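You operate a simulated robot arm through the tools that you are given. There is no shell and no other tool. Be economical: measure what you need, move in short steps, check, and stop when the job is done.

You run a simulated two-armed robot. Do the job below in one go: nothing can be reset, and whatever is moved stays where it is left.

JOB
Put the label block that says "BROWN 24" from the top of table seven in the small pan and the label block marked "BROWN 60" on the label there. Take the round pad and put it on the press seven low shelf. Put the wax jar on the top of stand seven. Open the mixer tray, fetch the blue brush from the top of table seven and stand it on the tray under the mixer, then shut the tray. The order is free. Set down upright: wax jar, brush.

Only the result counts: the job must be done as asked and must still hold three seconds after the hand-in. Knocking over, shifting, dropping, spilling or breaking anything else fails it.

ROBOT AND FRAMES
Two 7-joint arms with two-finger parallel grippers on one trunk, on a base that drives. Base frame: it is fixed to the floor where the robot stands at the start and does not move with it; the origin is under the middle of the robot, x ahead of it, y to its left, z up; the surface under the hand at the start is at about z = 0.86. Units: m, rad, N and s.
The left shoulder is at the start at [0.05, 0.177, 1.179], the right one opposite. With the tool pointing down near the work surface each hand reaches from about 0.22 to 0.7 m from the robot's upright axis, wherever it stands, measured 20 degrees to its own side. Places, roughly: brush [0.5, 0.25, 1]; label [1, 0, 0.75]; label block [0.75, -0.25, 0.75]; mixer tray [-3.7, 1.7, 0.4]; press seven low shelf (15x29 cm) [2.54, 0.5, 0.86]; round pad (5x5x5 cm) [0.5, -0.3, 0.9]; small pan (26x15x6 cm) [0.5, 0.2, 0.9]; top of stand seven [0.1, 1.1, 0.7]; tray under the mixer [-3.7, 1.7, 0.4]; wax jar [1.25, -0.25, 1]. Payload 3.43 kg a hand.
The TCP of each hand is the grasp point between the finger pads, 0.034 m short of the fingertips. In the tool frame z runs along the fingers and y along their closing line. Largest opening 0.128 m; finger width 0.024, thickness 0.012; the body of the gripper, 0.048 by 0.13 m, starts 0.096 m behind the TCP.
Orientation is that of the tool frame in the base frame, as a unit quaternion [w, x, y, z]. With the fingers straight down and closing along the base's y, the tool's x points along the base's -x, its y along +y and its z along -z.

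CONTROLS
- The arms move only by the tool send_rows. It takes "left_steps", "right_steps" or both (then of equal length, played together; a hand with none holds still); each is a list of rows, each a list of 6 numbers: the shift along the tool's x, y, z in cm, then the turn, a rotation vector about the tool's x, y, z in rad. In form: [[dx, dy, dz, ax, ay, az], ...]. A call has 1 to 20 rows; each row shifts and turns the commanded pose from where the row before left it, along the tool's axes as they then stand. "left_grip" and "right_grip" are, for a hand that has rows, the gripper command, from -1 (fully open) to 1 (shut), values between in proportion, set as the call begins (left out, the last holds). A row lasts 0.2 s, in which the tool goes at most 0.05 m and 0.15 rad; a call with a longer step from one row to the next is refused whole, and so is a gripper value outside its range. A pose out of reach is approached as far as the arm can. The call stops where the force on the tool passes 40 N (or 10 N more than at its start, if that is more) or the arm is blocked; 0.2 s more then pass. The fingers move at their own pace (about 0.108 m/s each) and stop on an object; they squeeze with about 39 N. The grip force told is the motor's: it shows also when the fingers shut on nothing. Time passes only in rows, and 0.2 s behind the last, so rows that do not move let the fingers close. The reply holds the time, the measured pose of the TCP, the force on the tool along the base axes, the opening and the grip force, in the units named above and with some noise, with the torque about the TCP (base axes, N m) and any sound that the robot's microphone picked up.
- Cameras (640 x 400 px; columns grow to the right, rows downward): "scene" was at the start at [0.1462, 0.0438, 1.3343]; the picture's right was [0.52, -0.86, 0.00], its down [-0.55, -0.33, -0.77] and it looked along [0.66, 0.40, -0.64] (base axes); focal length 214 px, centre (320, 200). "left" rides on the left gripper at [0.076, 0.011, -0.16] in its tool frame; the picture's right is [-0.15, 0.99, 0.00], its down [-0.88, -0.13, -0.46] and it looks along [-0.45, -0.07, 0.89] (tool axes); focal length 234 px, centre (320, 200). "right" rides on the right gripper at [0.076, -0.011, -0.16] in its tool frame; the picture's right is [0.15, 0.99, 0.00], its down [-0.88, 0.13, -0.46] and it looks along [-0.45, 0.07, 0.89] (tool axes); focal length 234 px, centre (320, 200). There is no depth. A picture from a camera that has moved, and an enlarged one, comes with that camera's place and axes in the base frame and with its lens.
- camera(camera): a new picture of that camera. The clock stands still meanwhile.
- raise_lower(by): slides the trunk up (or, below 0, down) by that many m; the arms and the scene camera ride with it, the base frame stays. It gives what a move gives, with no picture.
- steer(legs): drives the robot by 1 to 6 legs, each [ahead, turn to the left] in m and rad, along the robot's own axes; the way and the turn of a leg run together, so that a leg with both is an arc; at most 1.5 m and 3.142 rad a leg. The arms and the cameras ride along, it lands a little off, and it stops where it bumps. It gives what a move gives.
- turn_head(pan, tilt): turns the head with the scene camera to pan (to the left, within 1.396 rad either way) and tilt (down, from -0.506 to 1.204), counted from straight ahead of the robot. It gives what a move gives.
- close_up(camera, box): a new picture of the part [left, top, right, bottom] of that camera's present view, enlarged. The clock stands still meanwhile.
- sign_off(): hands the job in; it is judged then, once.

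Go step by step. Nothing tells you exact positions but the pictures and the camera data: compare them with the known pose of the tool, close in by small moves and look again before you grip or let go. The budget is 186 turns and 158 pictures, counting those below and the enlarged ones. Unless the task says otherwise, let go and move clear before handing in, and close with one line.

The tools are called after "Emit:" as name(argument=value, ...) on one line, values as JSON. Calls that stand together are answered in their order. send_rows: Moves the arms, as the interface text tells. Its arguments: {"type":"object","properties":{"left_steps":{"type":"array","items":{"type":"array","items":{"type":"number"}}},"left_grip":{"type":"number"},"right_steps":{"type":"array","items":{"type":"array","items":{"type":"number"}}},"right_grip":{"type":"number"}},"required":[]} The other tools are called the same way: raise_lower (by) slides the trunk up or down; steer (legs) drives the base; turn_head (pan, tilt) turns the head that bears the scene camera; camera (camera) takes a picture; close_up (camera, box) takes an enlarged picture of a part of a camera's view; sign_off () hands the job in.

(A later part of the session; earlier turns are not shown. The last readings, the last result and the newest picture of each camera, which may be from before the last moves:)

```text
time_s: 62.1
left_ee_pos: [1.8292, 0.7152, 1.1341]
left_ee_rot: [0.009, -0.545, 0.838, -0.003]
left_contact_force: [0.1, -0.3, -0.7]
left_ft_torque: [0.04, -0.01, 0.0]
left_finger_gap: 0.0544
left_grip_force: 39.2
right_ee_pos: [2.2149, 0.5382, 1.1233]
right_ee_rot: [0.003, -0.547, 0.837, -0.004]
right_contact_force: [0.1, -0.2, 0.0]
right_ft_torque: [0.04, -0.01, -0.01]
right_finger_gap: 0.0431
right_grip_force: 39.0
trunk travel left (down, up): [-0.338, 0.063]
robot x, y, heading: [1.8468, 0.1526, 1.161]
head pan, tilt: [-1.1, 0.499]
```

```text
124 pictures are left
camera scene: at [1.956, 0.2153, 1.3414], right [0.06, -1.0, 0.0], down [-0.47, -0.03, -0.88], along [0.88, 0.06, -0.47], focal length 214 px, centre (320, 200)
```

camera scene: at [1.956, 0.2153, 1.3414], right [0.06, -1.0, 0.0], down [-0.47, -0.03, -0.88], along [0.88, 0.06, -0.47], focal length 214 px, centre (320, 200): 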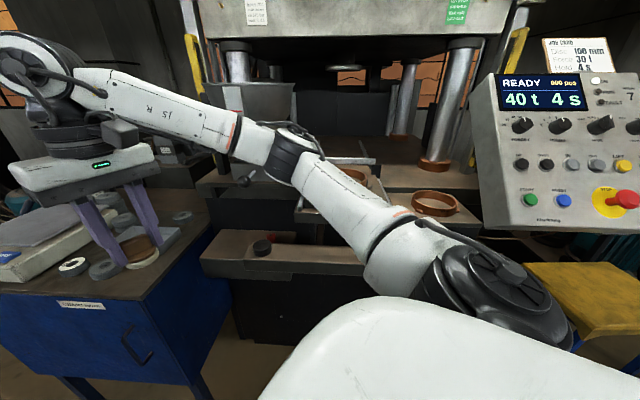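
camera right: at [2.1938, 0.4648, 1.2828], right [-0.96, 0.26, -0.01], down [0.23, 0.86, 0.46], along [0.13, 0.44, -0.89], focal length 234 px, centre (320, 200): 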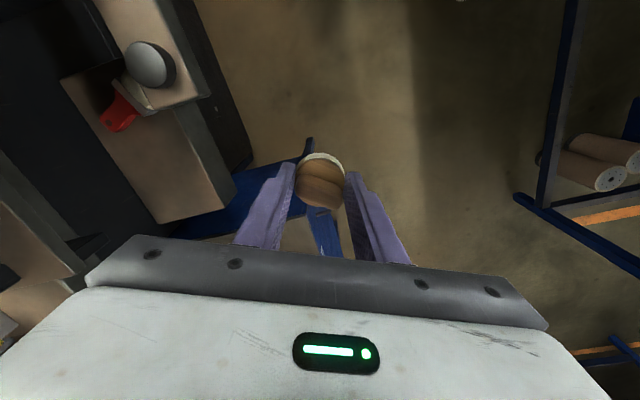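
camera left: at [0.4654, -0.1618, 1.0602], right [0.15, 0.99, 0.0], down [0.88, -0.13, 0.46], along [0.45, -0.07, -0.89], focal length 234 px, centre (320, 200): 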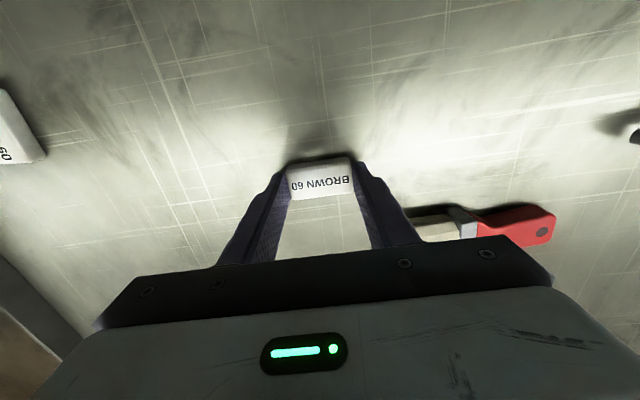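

The right elbow probably touched the front bar of the press. I check the left elbow side before backing off.

Emit:
turn_head(pan=1.3, tilt=0.6)

Emit:
camera(camera="scene")

Emit:
turn_head(pan=-1.39, tilt=0.8)

Emit:
camera(camera="scene")

```text
time_s: 64.3
left_ee_pos: [1.8275, 0.7153, 1.1331]
left_ee_rot: [0.008, -0.545, 0.838, -0.004]
left_contact_force: [0.3, 0.7, -0.5]
left_ft_torque: [0.02, 0.0, 0.03]
left_finger_gap: 0.0547
left_grip_force: 39.1
right_ee_pos: [2.2138, 0.5396, 1.1213]
right_ee_rot: [0.003, -0.548, 0.837, -0.005]
right_contact_force: [0.0, -0.1, -0.5]
right_ft_torque: [-0.02, 0.01, 0.0]
right_finger_gap: 0.0429
right_grip_force: 39.2
trunk travel left (down, up): [-0.338, 0.063]
robot x, y, heading: [1.8517, 0.1509, 1.161]
head pan, tilt: [1.3, 0.6]
```

```text
123 pictures are left
camera scene: at [1.7968, 0.2664, 1.3302], right [0.63, 0.78, 0.01], down [0.45, -0.35, -0.82], along [-0.63, 0.52, -0.57], focal length 214 px, centre (320, 200)
```

scene: 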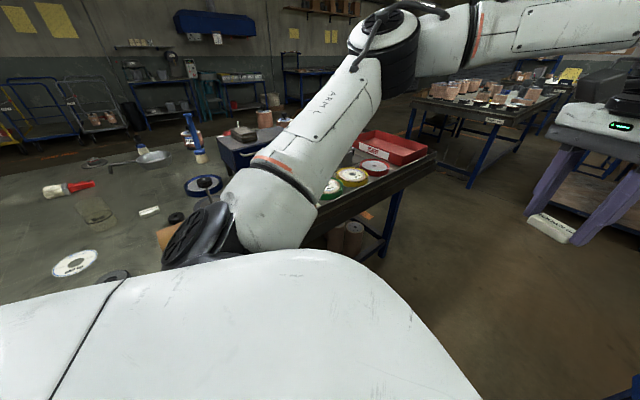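

```text
time_s: 66.7
left_ee_pos: [1.8296, 0.7152, 1.1327]
left_ee_rot: [0.007, -0.545, 0.838, -0.004]
left_contact_force: [-0.1, -0.1, -0.8]
left_ft_torque: [-0.01, -0.01, -0.01]
left_finger_gap: 0.0546
left_grip_force: 39.4
right_ee_pos: [2.214, 0.5399, 1.1221]
right_ee_rot: [0.003, -0.549, 0.836, -0.005]
right_contact_force: [0.8, 0.8, 0.2]
right_ft_torque: [-0.02, -0.01, 0.0]
right_finger_gap: 0.0431
right_grip_force: 39.0
trunk travel left (down, up): [-0.338, 0.063]
robot x, y, heading: [1.8508, 0.1462, 1.16]
head pan, tilt: [-1.389, 0.799]
```

```text
122 pictures are left
camera scene: at [1.9443, 0.1932, 1.3152], right [-0.23, -0.97, -0.01], down [-0.69, 0.16, -0.71], along [0.69, -0.16, -0.71], focal length 214 px, centre (320, 200)
```

scene: 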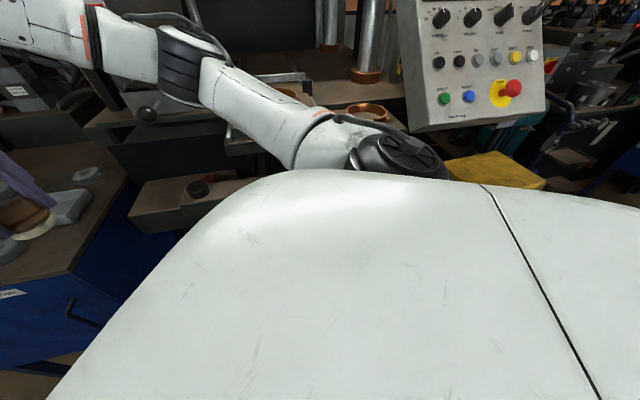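

The body itself seems to have touched the front bar. I back off a little, come up along x≈1.82, then turn toward the shelf.

Emit:
steer(legs=[[-0.12, 0], [0, 0.39], [0.5, 0], [0, -1.25]])

Emit:
turn_head(pan=-0.2, tilt=0.8)

Emit:
camera(camera="scene")

Emit:
camera(camera="right")

```text
time_s: 74.8
left_ee_pos: [2.2473, 0.906, 1.1317]
left_ee_rot: [0.001, -0.136, 0.991, -0.002]
left_contact_force: [0.0, 0.2, 0.5]
left_ft_torque: [0.01, -0.01, 0.02]
left_finger_gap: 0.0545
left_grip_force: 39.4
right_ee_pos: [2.356, 0.495, 1.1155]
right_ee_rot: [-0.005, -0.137, 0.991, -0.001]
right_contact_force: [-0.6, -0.3, -0.7]
right_ft_torque: [0.0, 0.0, -0.02]
right_finger_gap: 0.0431
right_grip_force: 39.0
trunk travel left (down, up): [-0.338, 0.063]
robot x, y, heading: [1.8162, 0.5371, 0.281]
head pan, tilt: [-1.389, 0.799]
```

```text
time_s: 76.2
left_ee_pos: [2.2469, 0.9053, 1.1324]
left_ee_rot: [0.001, -0.136, 0.991, -0.001]
left_contact_force: [0.7, -0.6, -0.5]
left_ft_torque: [0.0, 0.02, 0.0]
left_finger_gap: 0.0545
left_grip_force: 39.0
right_ee_pos: [2.3567, 0.495, 1.1157]
right_ee_rot: [-0.004, -0.138, 0.99, -0.001]
right_contact_force: [0.5, -0.2, 0.0]
right_ft_torque: [-0.01, 0.0, 0.01]
right_finger_gap: 0.043
right_grip_force: 38.8
trunk travel left (down, up): [-0.338, 0.063]
robot x, y, heading: [1.8132, 0.5376, 0.279]
head pan, tilt: [-0.201, 0.799]
```

```text
121 pictures are left
camera scene: at [1.9646, 0.5624, 1.3136], right [0.08, -1.0, 0.0], down [-0.71, -0.06, -0.7], along [0.69, 0.05, -0.72], focal length 214 px, centre (320, 200)
```

scene: 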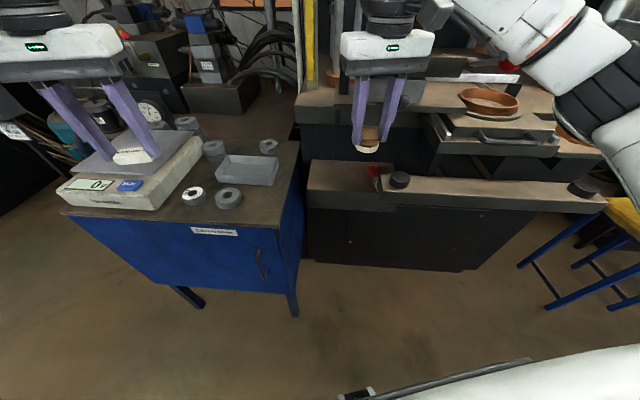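

```text
120 pictures are left
camera right: at [2.2889, 0.4645, 1.2763], right [-0.41, 0.91, 0.0], down [0.82, 0.37, 0.45], along [0.41, 0.19, -0.89], focal length 234 px, centre (320, 200)
```

right: 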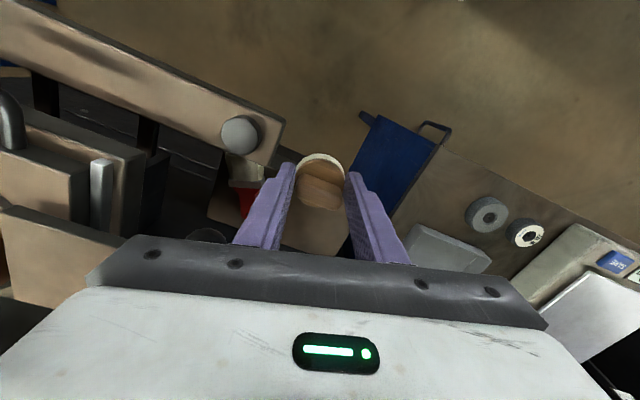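

The shelf is clear at about [2.525,0.555], left of the red item. I drive 0.1 m closer and bring the pad above that spot.

Emit:
steer(legs=[[0.1, 0]])

Emit:
send_rows(right_steps=[[-4, 0.5, 2, 0, 0, 0], [-4, 0.5, 4, 0, 0, 0], [0, 0, 4, 0, 0, 0]])

Emit:
camera(camera="right")

Emit:
close_up(camera="scene", box=[240, 80, 480, 230])

```text
time_s: 77.3
left_ee_pos: [2.3269, 0.9294, 1.1323]
left_ee_rot: [0.002, -0.134, 0.991, -0.002]
left_contact_force: [0.4, -0.2, 0.0]
left_ft_torque: [0.0, -0.01, -0.02]
left_finger_gap: 0.0545
left_grip_force: 39.0
right_ee_pos: [2.4341, 0.5203, 1.1219]
right_ee_rot: [0.001, -0.139, 0.99, 0.0]
right_contact_force: [-0.3, -0.4, -0.4]
right_ft_torque: [-0.03, -0.02, -0.02]
right_finger_gap: 0.043
right_grip_force: 39.1
trunk travel left (down, up): [-0.338, 0.063]
robot x, y, heading: [1.8991, 0.5638, 0.272]
head pan, tilt: [-0.201, 0.799]
stopped in leg 1: the robot was blocked; the commanded pose is now the measured one
```

```text
refused: row 2 steps farther than a row can; nothing moved
```

```text
119 pictures are left
camera right: at [2.3657, 0.4896, 1.2809], right [-0.41, 0.91, 0.0], down [0.81, 0.37, 0.46], along [0.42, 0.19, -0.89], focal length 234 px, centre (320, 200)
```

right: 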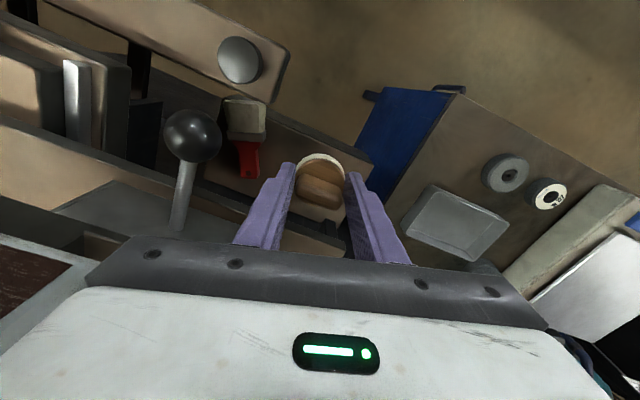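

```text
2.67 times, centred on (360, 155) of scene
camera zoom: at [2.0432, 0.5882, 1.3143], right [0.08, -1.0, 0.0], down [-0.71, -0.06, -0.7], along [0.7, 0.05, -0.71], focal length 572 px, centre (213, 320)
```

zoom: 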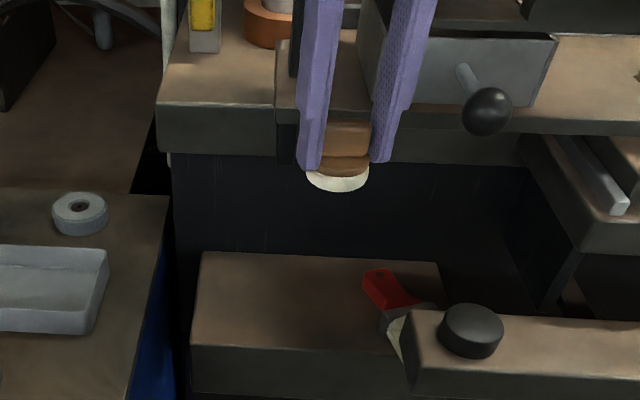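

The pad will go to [2.52,0.555]. I move there and lower in steps.

Emit:
send_rows(right_steps=[[-3, 0.4, 3, 0, 0, 0], [-3, 0.4, 3, 0, 0, 0], [-3.2, 0.3, 3, 0, 0, 0], [0, 0, 4, 0, 0, 0], [0, 0, 3.5, 0, 0, 0]])

Emit:
close_up(camera="scene", box=[240, 80, 480, 230])

Emit:
camera(camera="right")

```text
time_s: 78.0
left_ee_pos: [2.3178, 0.9276, 1.1367]
left_ee_rot: [0.007, -0.132, 0.991, -0.003]
left_contact_force: [-0.9, 1.2, -1.0]
left_ft_torque: [0.01, -0.01, -0.01]
left_finger_gap: 0.0546
left_grip_force: 39.1
right_ee_pos: [2.4627, 0.5446, 1.0847]
right_ee_rot: [0.0, -0.15, 0.989, -0.004]
right_contact_force: [-21.6, -7.4, 9.7]
right_ft_torque: [-0.2, -0.54, -0.89]
right_finger_gap: 0.043
right_grip_force: 38.8
trunk travel left (down, up): [-0.338, 0.063]
robot x, y, heading: [1.8961, 0.5568, 0.271]
head pan, tilt: [-0.201, 0.799]
stopped in row 2 (right hand): the force on the tool passed its limit at 76 N (the readings are from after the stop); the commanded pose is now the measured one
```

```text
2.67 times, centred on (360, 155) of scene
camera zoom: at [2.0315, 0.5867, 1.3153], right [0.07, -1.0, 0.0], down [-0.71, -0.05, -0.71], along [0.7, 0.05, -0.71], focal length 572 px, centre (213, 320)
```

zoom: 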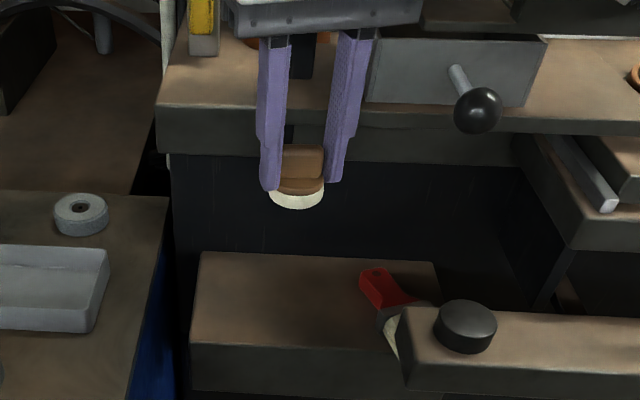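

```text
116 pictures are left
camera right: at [2.394, 0.5135, 1.2442], right [-0.43, 0.9, -0.01], down [0.8, 0.39, 0.45], along [0.41, 0.19, -0.89], focal length 234 px, centre (320, 200)
```

right: 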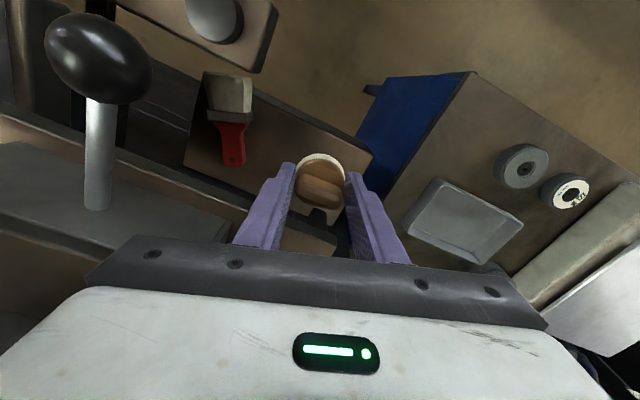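

The hand touched something ahead, with about 20 N still pressing back along x. I look with the head tilted less to see what it is.

Emit:
send_rows(right_steps=[[2.5, 0, 0, 0, 0, 0]])

Emit:
turn_head(pan=-0.2, tilt=0.45)

Emit:
close_up(camera="scene", box=[200, 60, 520, 260])

```text
time_s: 78.3
left_ee_pos: [2.3261, 0.9339, 1.1303]
left_ee_rot: [0.003, -0.134, 0.991, -0.005]
left_contact_force: [-0.9, 1.1, -1.6]
left_ft_torque: [-0.01, 0.03, 0.03]
left_finger_gap: 0.0545
left_grip_force: 39.8
right_ee_pos: [2.4505, 0.5428, 1.0743]
right_ee_rot: [-0.008, -0.145, 0.989, -0.006]
right_contact_force: [1.1, 0.6, -0.1]
right_ft_torque: [-0.01, -0.02, -0.02]
right_finger_gap: 0.0431
right_grip_force: 39.2
trunk travel left (down, up): [-0.338, 0.063]
robot x, y, heading: [1.895, 0.5612, 0.278]
head pan, tilt: [-0.201, 0.799]
```

```text
time_s: 79.2
left_ee_pos: [2.3274, 0.9337, 1.1311]
left_ee_rot: [0.003, -0.134, 0.991, -0.005]
left_contact_force: [-0.7, 0.6, 0.1]
left_ft_torque: [-0.01, 0.0, 0.01]
left_finger_gap: 0.0546
left_grip_force: 38.9
right_ee_pos: [2.4499, 0.5422, 1.0771]
right_ee_rot: [-0.006, -0.147, 0.989, -0.004]
right_contact_force: [-0.5, 0.0, 0.6]
right_ft_torque: [0.01, 0.0, 0.02]
right_finger_gap: 0.0432
right_grip_force: 38.9
trunk travel left (down, up): [-0.338, 0.063]
robot x, y, heading: [1.8954, 0.5637, 0.27]
head pan, tilt: [-0.201, 0.45]
```

```text
2.00 times, centred on (360, 160) of scene
camera zoom: at [2.053, 0.5946, 1.3445], right [0.07, -1.0, 0.01], down [-0.43, -0.04, -0.9], along [0.9, 0.06, -0.43], focal length 429 px, centre (240, 280)
```

zoom: 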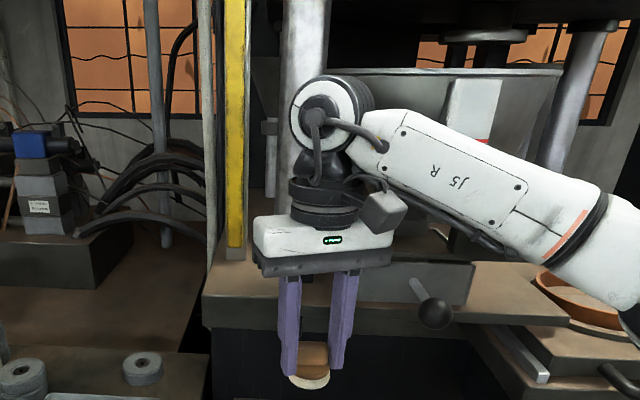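

The hand nearly touches a dark stub on the press. I take close-ups to locate it.

Emit:
close_up(camera="right", box=[180, 100, 420, 260])

Emit:
close_up(camera="scene", box=[290, 140, 450, 260])

Emit:
close_up(camera="left", box=[0, 0, 640, 400])

```text
2.50 times, centred on (300, 180) of right
camera zoom: at [2.3831, 0.5118, 1.2379], right [-0.43, 0.9, -0.01], down [0.81, 0.38, 0.44], along [0.4, 0.18, -0.9], focal length 585 px, centre (370, 250)
```

zoom: 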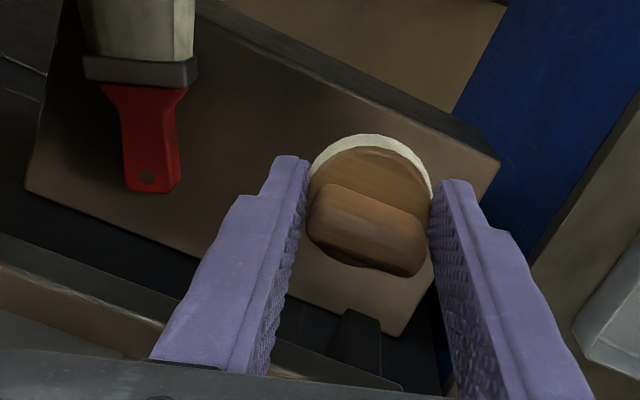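

```text
3.33 times, centred on (370, 200) of scene
camera zoom: at [2.053, 0.5946, 1.3445], right [0.07, -1.0, 0.01], down [-0.43, -0.04, -0.9], along [0.9, 0.06, -0.43], focal length 715 px, centre (153, 200)
```

zoom: 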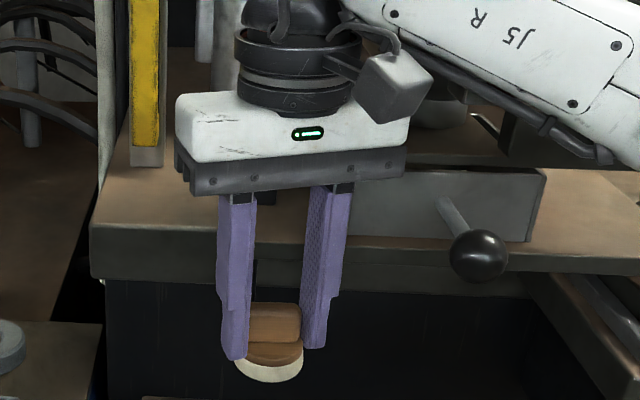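

```text
1.00 times, centred on (320, 200) of left (not enlarged: the box is as wide or as high as the picture)
camera zoom: at [2.2495, 0.9263, 1.2906], right [-0.12, 0.99, -0.01], down [0.88, 0.11, 0.46], along [0.46, 0.05, -0.89], focal length 234 px, centre (320, 200)
```

zoom: 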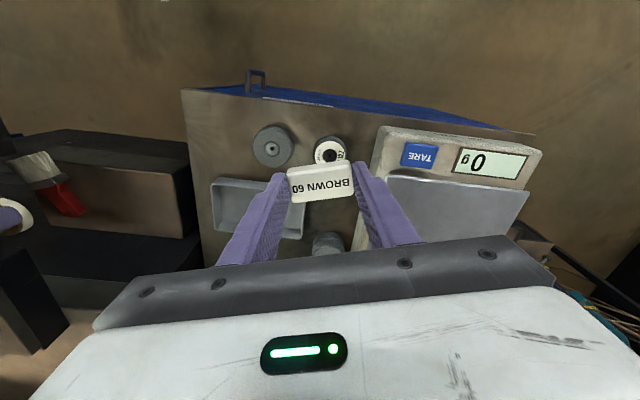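

A press bracket blocks the upright hand, so I'll tilt the hand back about 28° and slide the pad in under it. First I back off, square the yaw and tilt.

Emit:
send_rows(right_steps=[[4.5, 0, 0, 0, 0, 0], [3, 0, 0, 0, 0, 0.14], [0, 0, 0, 0, 0, 0.14], [0, 0, 0, 0, -0.123, 0], [0, 0, 0, 0, -0.123, 0], [0, 0, 0, 0, -0.123, 0], [0, 0, 0, 0, -0.123, 0]])

Emit:
turn_head(pan=-0.2, tilt=0.75)

Emit:
camera(camera="right")

Emit:
close_up(camera="scene", box=[220, 60, 500, 240])

```text
time_s: 80.8
left_ee_pos: [2.3306, 0.9274, 1.1312]
left_ee_rot: [0.0, -0.134, 0.991, -0.002]
left_contact_force: [0.1, 0.4, 0.3]
left_ft_torque: [0.0, -0.02, 0.02]
left_finger_gap: 0.0547
left_grip_force: 38.4
right_ee_pos: [2.3819, 0.512, 1.0761]
right_ee_rot: [0.237, -0.004, 0.971, 0.0]
right_contact_force: [-0.8, 0.6, -1.2]
right_ft_torque: [-0.01, -0.03, 0.05]
right_finger_gap: 0.043
right_grip_force: 39.3
trunk travel left (down, up): [-0.338, 0.063]
robot x, y, heading: [1.8938, 0.5576, 0.276]
head pan, tilt: [-0.201, 0.45]
```

```text
time_s: 81.6
left_ee_pos: [2.3302, 0.9276, 1.1305]
left_ee_rot: [0.0, -0.134, 0.991, -0.002]
left_contact_force: [-0.1, 0.2, 0.5]
left_ft_torque: [0.01, 0.01, 0.01]
left_finger_gap: 0.0546
left_grip_force: 38.7
right_ee_pos: [2.3812, 0.5119, 1.075]
right_ee_rot: [0.236, -0.005, 0.972, -0.001]
right_contact_force: [0.5, 0.3, 0.3]
right_ft_torque: [0.0, 0.03, 0.03]
right_finger_gap: 0.043
right_grip_force: 38.7
trunk travel left (down, up): [-0.338, 0.063]
robot x, y, heading: [1.8932, 0.5599, 0.278]
head pan, tilt: [-0.201, 0.75]
```

```text
111 pictures are left
camera right: at [2.2425, 0.5014, 1.1827], right [-0.14, 0.99, -0.07], down [0.57, 0.14, 0.81], along [0.81, 0.07, -0.58], focal length 234 px, centre (320, 200)
```

right: 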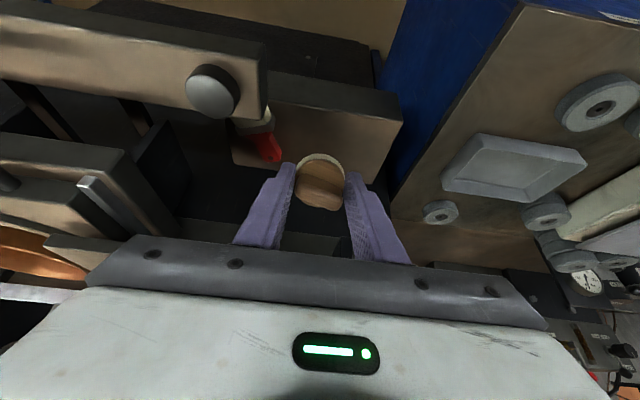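

```text
2.22 times, centred on (360, 150) of scene
camera zoom: at [2.0488, 0.5863, 1.3177], right [0.07, -1.0, 0.0], down [-0.68, -0.05, -0.73], along [0.73, 0.05, -0.68], focal length 477 px, centre (231, 311)
```

zoom: 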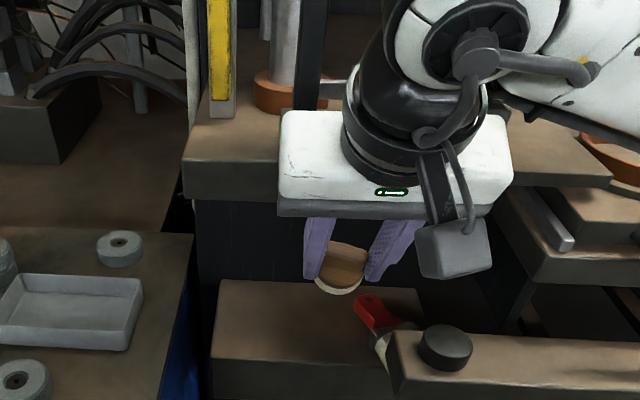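

The tilt gives clearance. I lower to just in front of the shelf and centre it on y 0.555.

Emit:
send_rows(right_steps=[[0.8, 1.1, 3.1, 0, 0, 0], [0.8, 1.1, 3.1, 0, 0, 0], [0.8, 1.1, 3.1, 0, 0, 0], [0.7, 1.0, 3.1, 0, 0, 0]])

Emit:
camera(camera="right")

Emit:
close_up(camera="scene", box=[220, 60, 500, 240])

```text
time_s: 82.6
left_ee_pos: [2.3303, 0.9269, 1.1315]
left_ee_rot: [0.001, -0.134, 0.991, -0.002]
left_contact_force: [-1.1, 0.0, -0.7]
left_ft_torque: [0.01, -0.02, 0.02]
left_finger_gap: 0.0546
left_grip_force: 38.8
right_ee_pos: [2.4109, 0.5544, 0.9488]
right_ee_rot: [0.236, -0.004, 0.972, 0.0]
right_contact_force: [-1.0, -0.1, 0.3]
right_ft_torque: [0.01, -0.01, 0.02]
right_finger_gap: 0.0432
right_grip_force: 39.0
trunk travel left (down, up): [-0.338, 0.063]
robot x, y, heading: [1.892, 0.563, 0.281]
head pan, tilt: [-0.201, 0.75]
```

```text
109 pictures are left
camera right: at [2.2713, 0.5429, 1.056], right [-0.14, 0.99, -0.07], down [0.57, 0.14, 0.81], along [0.81, 0.07, -0.58], focal length 234 px, centre (320, 200)
```

right: 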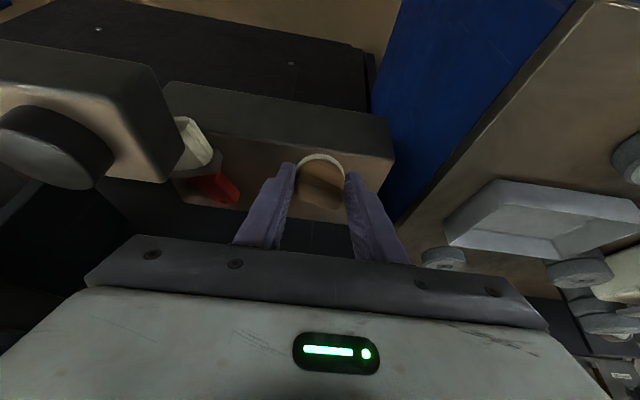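

```text
2.22 times, centred on (360, 150) of scene
camera zoom: at [2.0491, 0.5864, 1.3176], right [0.07, -1.0, 0.0], down [-0.68, -0.05, -0.73], along [0.73, 0.05, -0.68], focal length 477 px, centre (231, 311)
```

zoom: 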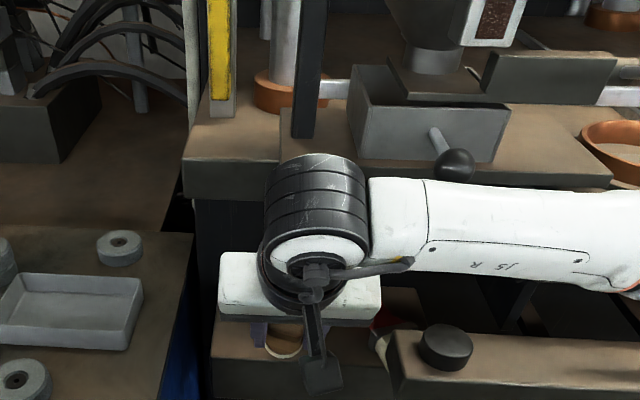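

I slide the pad forward over the shelf.

Emit:
send_rows(right_steps=[[-2.55, 0, 1.32, 0, 0, 0], [-2.55, 0, 1.32, 0, 0, 0], [-2.55, 0, 1.32, 0, 0, 0]])

Emit:
camera(camera="right")

```text
time_s: 83.4
left_ee_pos: [2.3315, 0.9267, 1.1301]
left_ee_rot: [-0.001, -0.134, 0.991, -0.002]
left_contact_force: [0.1, 0.6, -0.7]
left_ft_torque: [0.02, -0.01, -0.01]
left_finger_gap: 0.0545
left_grip_force: 39.4
right_ee_pos: [2.4979, 0.5577, 0.9505]
right_ee_rot: [0.236, -0.006, 0.972, 0.0]
right_contact_force: [0.6, -0.6, -0.9]
right_ft_torque: [0.0, 0.04, 0.03]
right_finger_gap: 0.0429
right_grip_force: 38.4
trunk travel left (down, up): [-0.338, 0.063]
robot x, y, heading: [1.8938, 0.5612, 0.271]
head pan, tilt: [-0.201, 0.75]
```

```text
107 pictures are left
camera right: at [2.3579, 0.5448, 1.0564], right [-0.14, 0.99, -0.07], down [0.57, 0.14, 0.81], along [0.81, 0.07, -0.58], focal length 234 px, centre (320, 200)
```

right: 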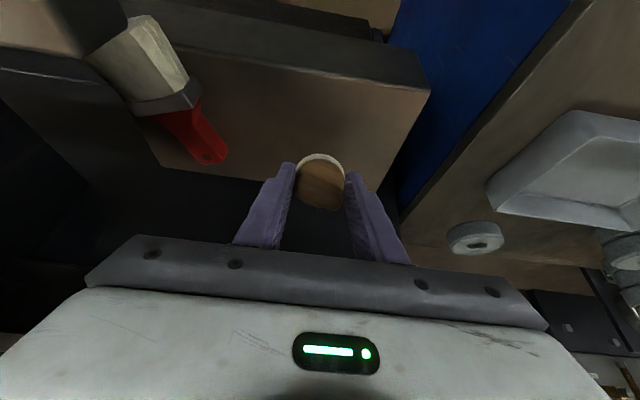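

Clear of the edges. I lower gently toward contact.

Emit:
send_rows(right_steps=[[0.46, 0, 0.89, 0, 0, 0], [0.46, 0, 0.89, 0, 0, 0], [0.3, 0, 0.55, 0, 0, 0], [0.2, 0, 0.4, 0, 0, 0], [0.2, 0, 0.4, 0, 0, 0]])

Emit:
camera(camera="right")

```text
time_s: 84.6
left_ee_pos: [2.3301, 0.9268, 1.1307]
left_ee_rot: [0.0, -0.134, 0.991, -0.002]
left_contact_force: [0.5, 0.4, -0.7]
left_ft_torque: [0.0, -0.01, -0.04]
left_finger_gap: 0.0547
left_grip_force: 38.4
right_ee_pos: [2.4968, 0.5558, 0.9144]
right_ee_rot: [0.236, -0.005, 0.972, -0.001]
right_contact_force: [0.1, -0.1, -0.5]
right_ft_torque: [-0.02, 0.02, -0.01]
right_finger_gap: 0.0432
right_grip_force: 38.5
trunk travel left (down, up): [-0.338, 0.063]
robot x, y, heading: [1.8954, 0.5593, 0.274]
head pan, tilt: [-0.201, 0.75]
```

```text
106 pictures are left
camera right: at [2.3571, 0.544, 1.0219], right [-0.14, 0.99, -0.07], down [0.57, 0.14, 0.81], along [0.81, 0.07, -0.58], focal length 234 px, centre (320, 200)
```

right: 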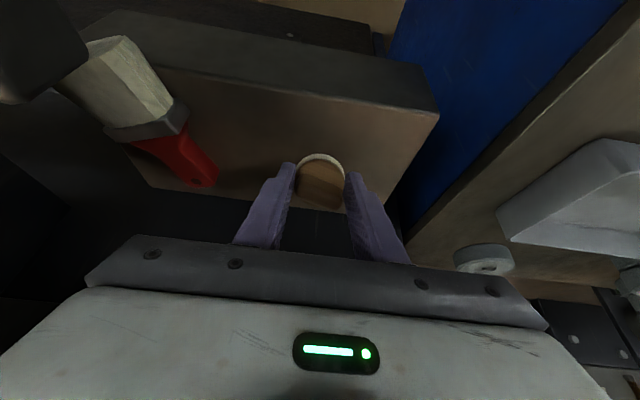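

No contact yet; I continue down in small steps.

Emit:
send_rows(right_steps=[[0.18, 0, 0.36, 0, 0, 0], [0.18, 0, 0.36, 0, 0, 0], [0.18, 0, 0.36, 0, 0, 0], [0.18, 0, 0.36, 0, 0, 0]])

Emit:
camera(camera="right")

```text
time_s: 85.6
left_ee_pos: [2.3307, 0.9268, 1.1329]
left_ee_rot: [0.001, -0.134, 0.991, -0.001]
left_contact_force: [0.7, -0.4, -0.5]
left_ft_torque: [0.01, 0.01, -0.01]
left_finger_gap: 0.0549
left_grip_force: 39.3
right_ee_pos: [2.4977, 0.5558, 0.902]
right_ee_rot: [0.239, -0.004, 0.971, 0.0]
right_contact_force: [-2.8, -2.2, 12.3]
right_ft_torque: [-0.1, 0.05, 0.0]
right_finger_gap: 0.0433
right_grip_force: 39.3
trunk travel left (down, up): [-0.338, 0.063]
robot x, y, heading: [1.8977, 0.5619, 0.278]
head pan, tilt: [-0.201, 0.75]
```

```text
105 pictures are left
camera right: at [2.3576, 0.5452, 1.0081], right [-0.14, 0.99, -0.07], down [0.57, 0.14, 0.81], along [0.81, 0.07, -0.58], focal length 234 px, centre (320, 200)
```

right: 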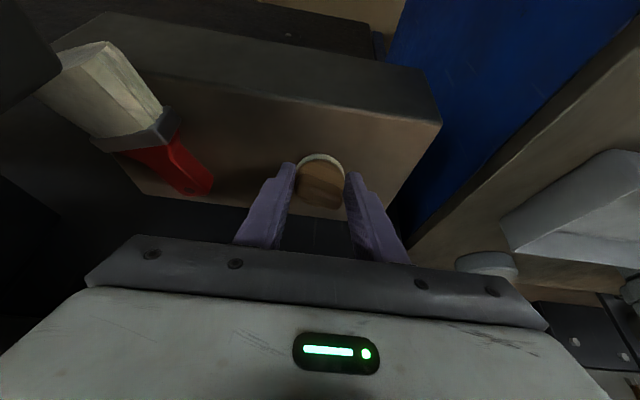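

Contact is felt with the pad's rear edge on the shelf. I press a few millimetres more to let it pivot, then look.

Emit:
send_rows(right_steps=[[0.14, 0, 0.27, 0, 0, 0], [0.14, 0, 0.27, 0, 0, 0]])

Emit:
close_up(camera="right", box=[220, 100, 420, 260])

```text
time_s: 86.2
left_ee_pos: [2.3263, 0.9282, 1.1338]
left_ee_rot: [0.003, -0.134, 0.991, -0.002]
left_contact_force: [-0.9, 0.0, 1.1]
left_ft_torque: [0.01, -0.01, -0.01]
left_finger_gap: 0.0546
left_grip_force: 39.2
right_ee_pos: [2.4985, 0.5563, 0.9014]
right_ee_rot: [0.244, -0.003, 0.97, 0.002]
right_contact_force: [-5.5, -6.4, 38.6]
right_ft_torque: [-0.35, -0.03, -0.07]
right_finger_gap: 0.0431
right_grip_force: 39.1
trunk travel left (down, up): [-0.338, 0.063]
robot x, y, heading: [1.8939, 0.5591, 0.278]
head pan, tilt: [-0.201, 0.75]
```

```text
2.50 times, centred on (320, 180) of right
camera zoom: at [2.3565, 0.5453, 1.0061], right [-0.14, 0.99, -0.07], down [0.56, 0.13, 0.82], along [0.82, 0.07, -0.57], focal length 585 px, centre (320, 250)
```

zoom: 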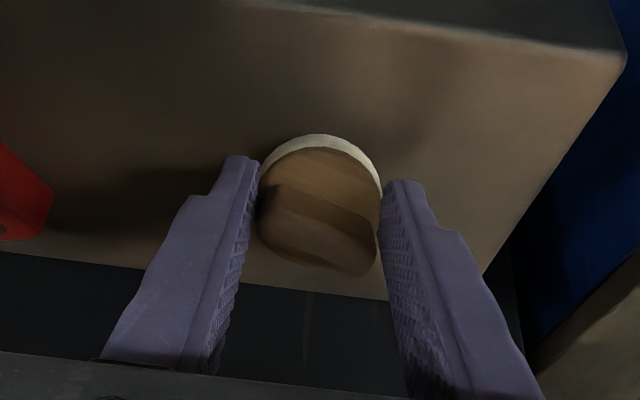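

The pad sits well inside the shelf, only tilted. I ease off to light contact and release so it settles flat.

Emit:
send_rows(right_steps=[[-0.26, 0, -0.5, 0, 0, 0], [0, 0, 0, 0, 0, 0]])

Emit:
send_rows(right_steps=[[0, 0, 0, 0, 0, 0], [0, 0, 0, 0, 0, 0], [0, 0, 0, 0, 0, 0]], right_grip=0.05)

Emit:
close_up(camera="right", box=[220, 100, 420, 260])

```text
time_s: 86.8
left_ee_pos: [2.3286, 0.9277, 1.1307]
left_ee_rot: [0.001, -0.134, 0.991, -0.002]
left_contact_force: [0.1, -0.3, -0.1]
left_ft_torque: [-0.06, 0.03, 0.0]
left_finger_gap: 0.0547
left_grip_force: 39.0
right_ee_pos: [2.4978, 0.5572, 0.9007]
right_ee_rot: [0.239, -0.004, 0.971, -0.001]
right_contact_force: [3.8, -1.4, 20.7]
right_ft_torque: [-0.05, -0.38, -0.03]
right_finger_gap: 0.0431
right_grip_force: 38.8
trunk travel left (down, up): [-0.338, 0.063]
robot x, y, heading: [1.8969, 0.5606, 0.276]
head pan, tilt: [-0.201, 0.75]
```

```text
time_s: 87.6
left_ee_pos: [2.3302, 0.9275, 1.1304]
left_ee_rot: [0.0, -0.133, 0.991, -0.001]
left_contact_force: [-0.8, 0.7, -0.4]
left_ft_torque: [0.02, -0.01, 0.01]
left_finger_gap: 0.0544
left_grip_force: 38.5
right_ee_pos: [2.4973, 0.557, 0.8986]
right_ee_rot: [0.236, -0.006, 0.972, 0.0]
right_contact_force: [0.1, -0.1, -0.2]
right_ft_torque: [0.0, 0.01, -0.01]
right_finger_gap: 0.0607
right_grip_force: 0.1
trunk travel left (down, up): [-0.338, 0.063]
robot x, y, heading: [1.8935, 0.5591, 0.271]
head pan, tilt: [-0.201, 0.75]
```

```text
2.50 times, centred on (320, 180) of right
camera zoom: at [2.3573, 0.5456, 1.0053], right [-0.14, 0.99, -0.07], down [0.57, 0.14, 0.81], along [0.81, 0.07, -0.59], focal length 585 px, centre (320, 250)
```

zoom: 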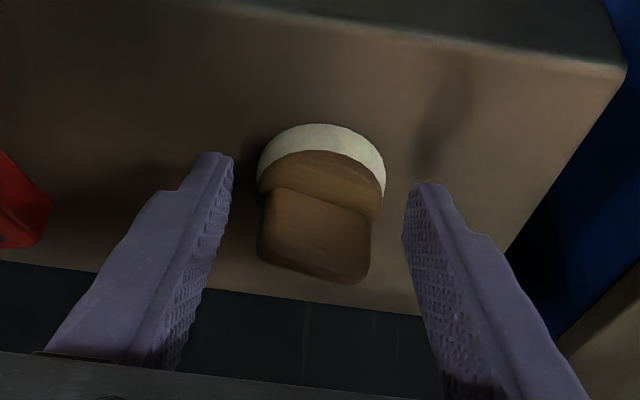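

The pad stands flat on the shelf. I withdraw straight back, then up, and untilt the hand.

Emit:
send_rows(right_steps=[[3.25, 0, -1.7, 0, 0, 0], [3.25, 0, -1.7, 0, 0, 0], [3.25, 0, -1.7, 0, 0, 0], [-1.7, 0, -3.4, 0, 0, 0], [-1.7, 0, -3.4, 0, 0, 0], [-1.7, 0, -3.4, 0, 0, 0], [-1.7, 0, -3.4, 0, 0, 0], [-1.7, 0, -3.4, 0, 0, 0], [0, 0, 0, 0, 0.12, 0], [0, 0, 0, 0, 0.12, 0], [0, 0, 0, 0, 0.12, 0], [0, 0, 0, 0, 0.12, 0], [0, 0, 0, 0, 0, -0.14], [0, 0, 0, 0, 0, -0.14]])

Emit:
close_up(camera="scene", box=[200, 60, 520, 260])

```text
time_s: 90.6
left_ee_pos: [2.3316, 0.9277, 1.131]
left_ee_rot: [0.001, -0.134, 0.991, -0.002]
left_contact_force: [-0.6, 0.1, -1.4]
left_ft_torque: [0.01, -0.01, -0.01]
left_finger_gap: 0.0546
left_grip_force: 39.1
right_ee_pos: [2.3853, 0.5559, 1.0894]
right_ee_rot: [-0.002, -0.146, 0.989, -0.001]
right_contact_force: [0.4, 0.9, -0.5]
right_ft_torque: [0.02, -0.02, 0.01]
right_finger_gap: 0.0609
right_grip_force: 0.1
trunk travel left (down, up): [-0.338, 0.063]
robot x, y, heading: [1.8967, 0.5617, 0.274]
head pan, tilt: [-0.201, 0.75]
```

```text
2.00 times, centred on (360, 160) of scene
camera zoom: at [2.0488, 0.5863, 1.3176], right [0.07, -1.0, 0.0], down [-0.68, -0.05, -0.73], along [0.73, 0.05, -0.68], focal length 429 px, centre (240, 280)
```

zoom: 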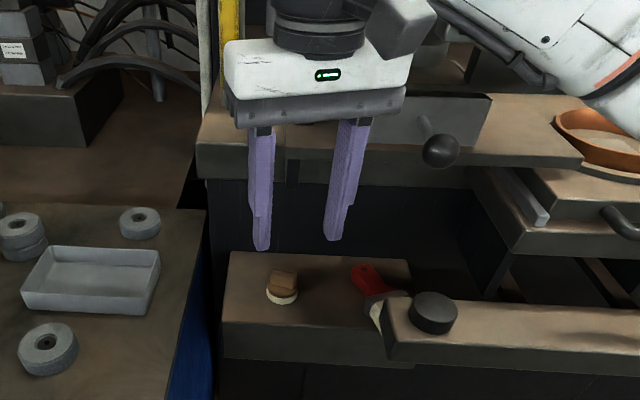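

The pad is done. I back off and drive round to face the table's far side.

Emit:
steer(legs=[[-0.12, 0], [0, -2.14], [0.34, 0], [0, -1.277]])

Emit:
turn_head(pan=0.1, tilt=0.7)

Emit:
camera(camera="scene")

Emit:
camera(camera="left")

```text
time_s: 102.0
left_ee_pos: [1.1483, 0.0006, 1.1303]
left_ee_rot: [-0.002, 0.999, -0.032, 0.0]
left_contact_force: [0.8, 0.1, -0.2]
left_ft_torque: [0.0, 0.01, 0.02]
left_finger_gap: 0.0546
left_grip_force: 38.9
right_ee_pos: [1.2188, 0.3697, 1.0892]
right_ee_rot: [0.0, 1.0, -0.022, 0.004]
right_contact_force: [-0.2, -0.2, -0.2]
right_ft_torque: [-0.05, -0.04, 0.0]
right_finger_gap: 0.0608
right_grip_force: 0.1
trunk travel left (down, up): [-0.338, 0.063]
robot x, y, heading: [1.6773, 0.2033, 3.084]
head pan, tilt: [-0.201, 0.75]
```

```text
time_s: 102.8
left_ee_pos: [1.1485, 0.0002, 1.1318]
left_ee_rot: [-0.002, 0.999, -0.032, 0.0]
left_contact_force: [1.0, 0.5, 0.1]
left_ft_torque: [0.01, -0.03, -0.02]
left_finger_gap: 0.0546
left_grip_force: 39.0
right_ee_pos: [1.2186, 0.3708, 1.0894]
right_ee_rot: [-0.001, 1.0, -0.022, 0.003]
right_contact_force: [0.4, 0.0, 0.4]
right_ft_torque: [0.01, -0.01, -0.03]
right_finger_gap: 0.0609
right_grip_force: 0.1
trunk travel left (down, up): [-0.338, 0.063]
robot x, y, heading: [1.6798, 0.2046, 3.081]
head pan, tilt: [0.099, 0.7]
```

```text
101 pictures are left
camera scene: at [1.5279, 0.2051, 1.3219], right [-0.04, 1.0, 0.0], down [0.64, 0.03, -0.76], along [-0.76, -0.03, -0.64], focal length 214 px, centre (320, 200)
```

scene: 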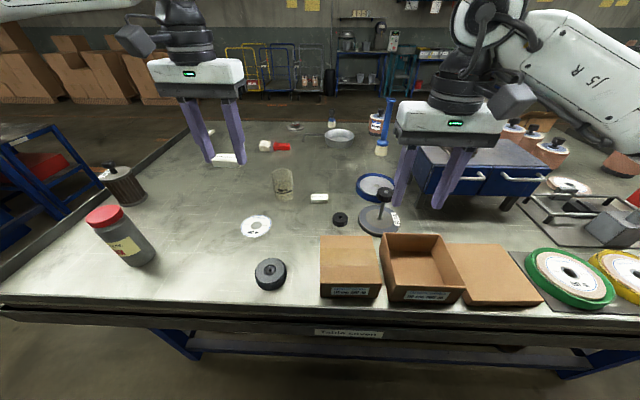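

```text
100 pictures are left
camera left: at [1.2238, -0.0155, 1.2916], right [-0.21, -0.98, 0.0], down [-0.87, 0.18, 0.46], along [-0.45, 0.1, -0.89], focal length 234 px, centre (320, 200)
```

left: 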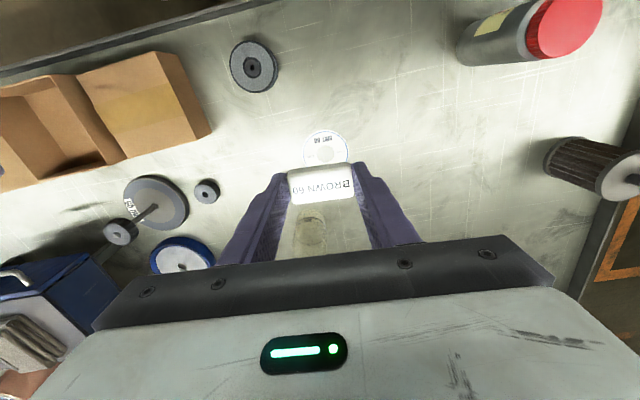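

I see the label, the wax jar with its red cap and the white block. I take close-ups to read them.

Emit:
close_up(camera="scene", box=[220, 150, 380, 250])

Emit:
close_up(camera="scene", box=[70, 190, 190, 280])

Emit:
close_up(camera="left", box=[230, 110, 410, 270])

```text
4.00 times, centred on (300, 200) of scene
camera zoom: at [1.5279, 0.2051, 1.3219], right [-0.04, 1.0, 0.0], down [0.64, 0.03, -0.76], along [-0.76, -0.03, -0.64], focal length 858 px, centre (400, 200)
```

zoom: 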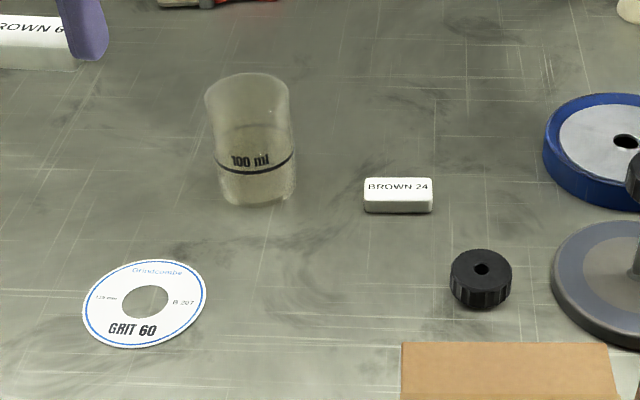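

```text
4.44 times, centred on (130, 235) of scene
camera zoom: at [1.5279, 0.2051, 1.3219], right [-0.04, 1.0, 0.0], down [0.64, 0.03, -0.76], along [-0.76, -0.03, -0.64], focal length 953 px, centre (1164, 44)
```

zoom: 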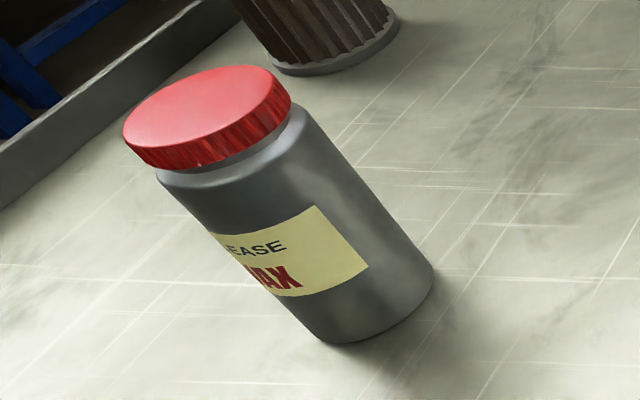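

```text
2.50 times, centred on (320, 190) of left
camera zoom: at [1.2238, -0.0155, 1.2916], right [-0.21, -0.98, 0.0], down [-0.87, 0.18, 0.46], along [-0.45, 0.1, -0.89], focal length 585 px, centre (320, 225)
```

zoom: 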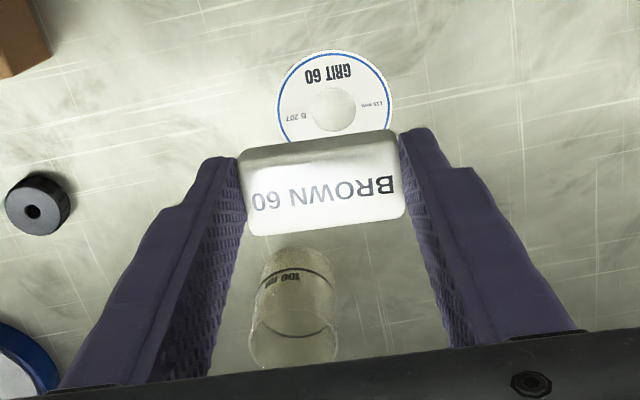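

BROWN 24 is by the beaker, the label "GRIT 60" centre is at [1.104,0.001], and the jar reads "...EASE WAX". I move BROWN 60 over the label and lower.

Emit:
send_rows(left_steps=[[-2.2, 0, 3.5, 0, 0, 0], [-2.25, 0.1, 3.5, 0, 0, 0], [0, 0, 4.5, 0, 0, 0], [0, 0, 4.5, 0, 0, 0], [0, 0, 4, 0, 0, 0]])

Emit:
camera(camera="left")

Emit:
close_up(camera="scene", box=[180, 150, 340, 250])

```text
time_s: 104.0
left_ee_pos: [1.122, -0.011, 0.9326]
left_ee_rot: [-0.002, 0.999, -0.032, -0.001]
left_contact_force: [0.4, 0.7, 0.1]
left_ft_torque: [-0.03, -0.02, 0.03]
left_finger_gap: 0.0547
left_grip_force: 38.7
left hand out of reach, approached as far as the arm can: row 2, 4, 5
right_ee_pos: [1.2187, 0.3701, 1.0884]
right_ee_rot: [0.0, 1.0, -0.021, 0.004]
right_contact_force: [0.4, -0.4, 0.3]
right_ft_torque: [-0.01, 0.01, 0.0]
right_finger_gap: 0.0607
right_grip_force: 0.1
trunk travel left (down, up): [-0.338, 0.063]
robot x, y, heading: [1.6749, 0.2032, 3.086]
head pan, tilt: [0.099, 0.7]
```

```text
96 pictures are left
camera left: at [1.197, -0.0273, 1.0939], right [-0.21, -0.98, 0.0], down [-0.87, 0.18, 0.46], along [-0.45, 0.1, -0.89], focal length 234 px, centre (320, 200)
```

left: 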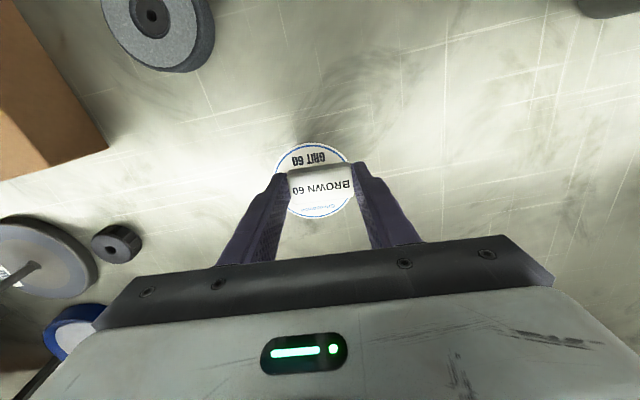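

```text
4.00 times, centred on (260, 200) of scene
camera zoom: at [1.5278, 0.2049, 1.3219], right [-0.04, 1.0, 0.0], down [0.64, 0.03, -0.76], along [-0.76, -0.03, -0.64], focal length 858 px, centre (560, 200)
```

zoom: 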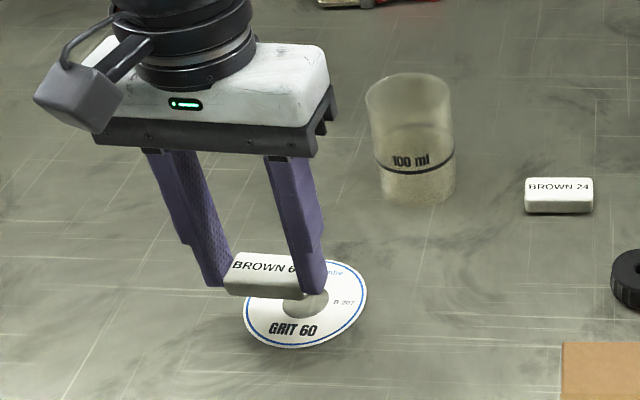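

The arm is at its limit, so I drive 3 cm closer, keeping the block above the label.

Emit:
steer(legs=[[0.04, 0]])

Emit:
camera(camera="left")

```text
time_s: 104.9
left_ee_pos: [1.0816, -0.0069, 0.9336]
left_ee_rot: [-0.002, 0.999, -0.032, -0.001]
left_contact_force: [-0.5, 0.2, -0.1]
left_ft_torque: [-0.03, -0.01, -0.02]
left_finger_gap: 0.0544
left_grip_force: 38.9
right_ee_pos: [1.1774, 0.3724, 1.089]
right_ee_rot: [-0.002, 1.0, -0.022, 0.003]
right_contact_force: [-1.0, 0.2, -0.7]
right_ft_torque: [-0.01, -0.03, -0.01]
right_finger_gap: 0.061
right_grip_force: 0.0
trunk travel left (down, up): [-0.338, 0.063]
robot x, y, heading: [1.6409, 0.2104, 3.086]
head pan, tilt: [0.099, 0.7]
```

```text
94 pictures are left
camera left: at [1.1562, -0.0246, 1.094], right [-0.21, -0.98, 0.0], down [-0.87, 0.18, 0.46], along [-0.45, 0.1, -0.89], focal length 234 px, centre (320, 200)
```

left: 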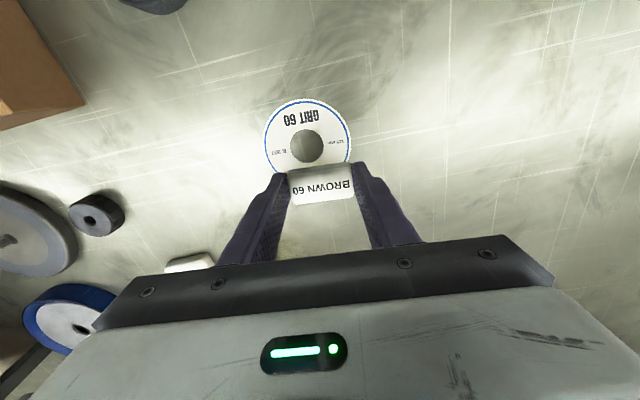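

I shift 2 cm back and 1 cm sideways onto the label centre, then set the block down.

Emit:
send_rows(left_steps=[[2.1, -1.0, 0, 0, 0, 0], [0, 0, 1.5, 0, 0, 0], [0, 0, 1.2, 0, 0, 0], [0, 0, 0.4, 0, 0, 0]])

Emit:
camera(camera="left")

```text
time_s: 105.9
left_ee_pos: [1.1025, 0.0007, 0.903]
left_ee_rot: [-0.003, 0.999, -0.033, -0.002]
left_contact_force: [0.1, -0.1, 0.3]
left_ft_torque: [-0.03, 0.06, -0.05]
left_finger_gap: 0.0547
left_grip_force: 39.4
right_ee_pos: [1.1787, 0.3715, 1.0899]
right_ee_rot: [-0.001, 1.0, -0.022, 0.001]
right_contact_force: [0.1, 0.2, -0.4]
right_ft_torque: [0.02, -0.01, 0.02]
right_finger_gap: 0.0609
right_grip_force: 0.1
trunk travel left (down, up): [-0.338, 0.063]
robot x, y, heading: [1.6406, 0.2039, 3.081]
head pan, tilt: [0.099, 0.7]
```

```text
93 pictures are left
camera left: at [1.1786, -0.0161, 1.0628], right [-0.21, -0.98, 0.0], down [-0.87, 0.18, 0.46], along [-0.45, 0.1, -0.89], focal length 234 px, centre (320, 200)
```

left: 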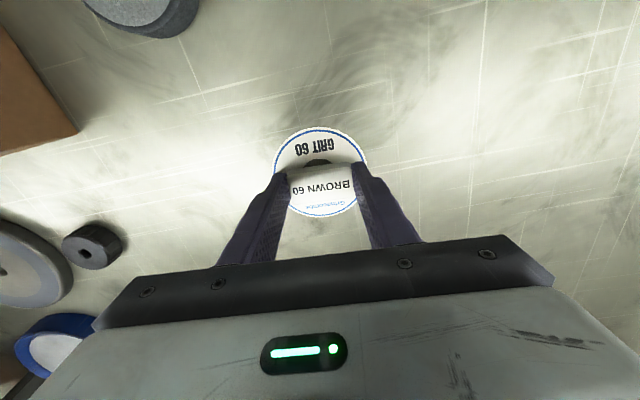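

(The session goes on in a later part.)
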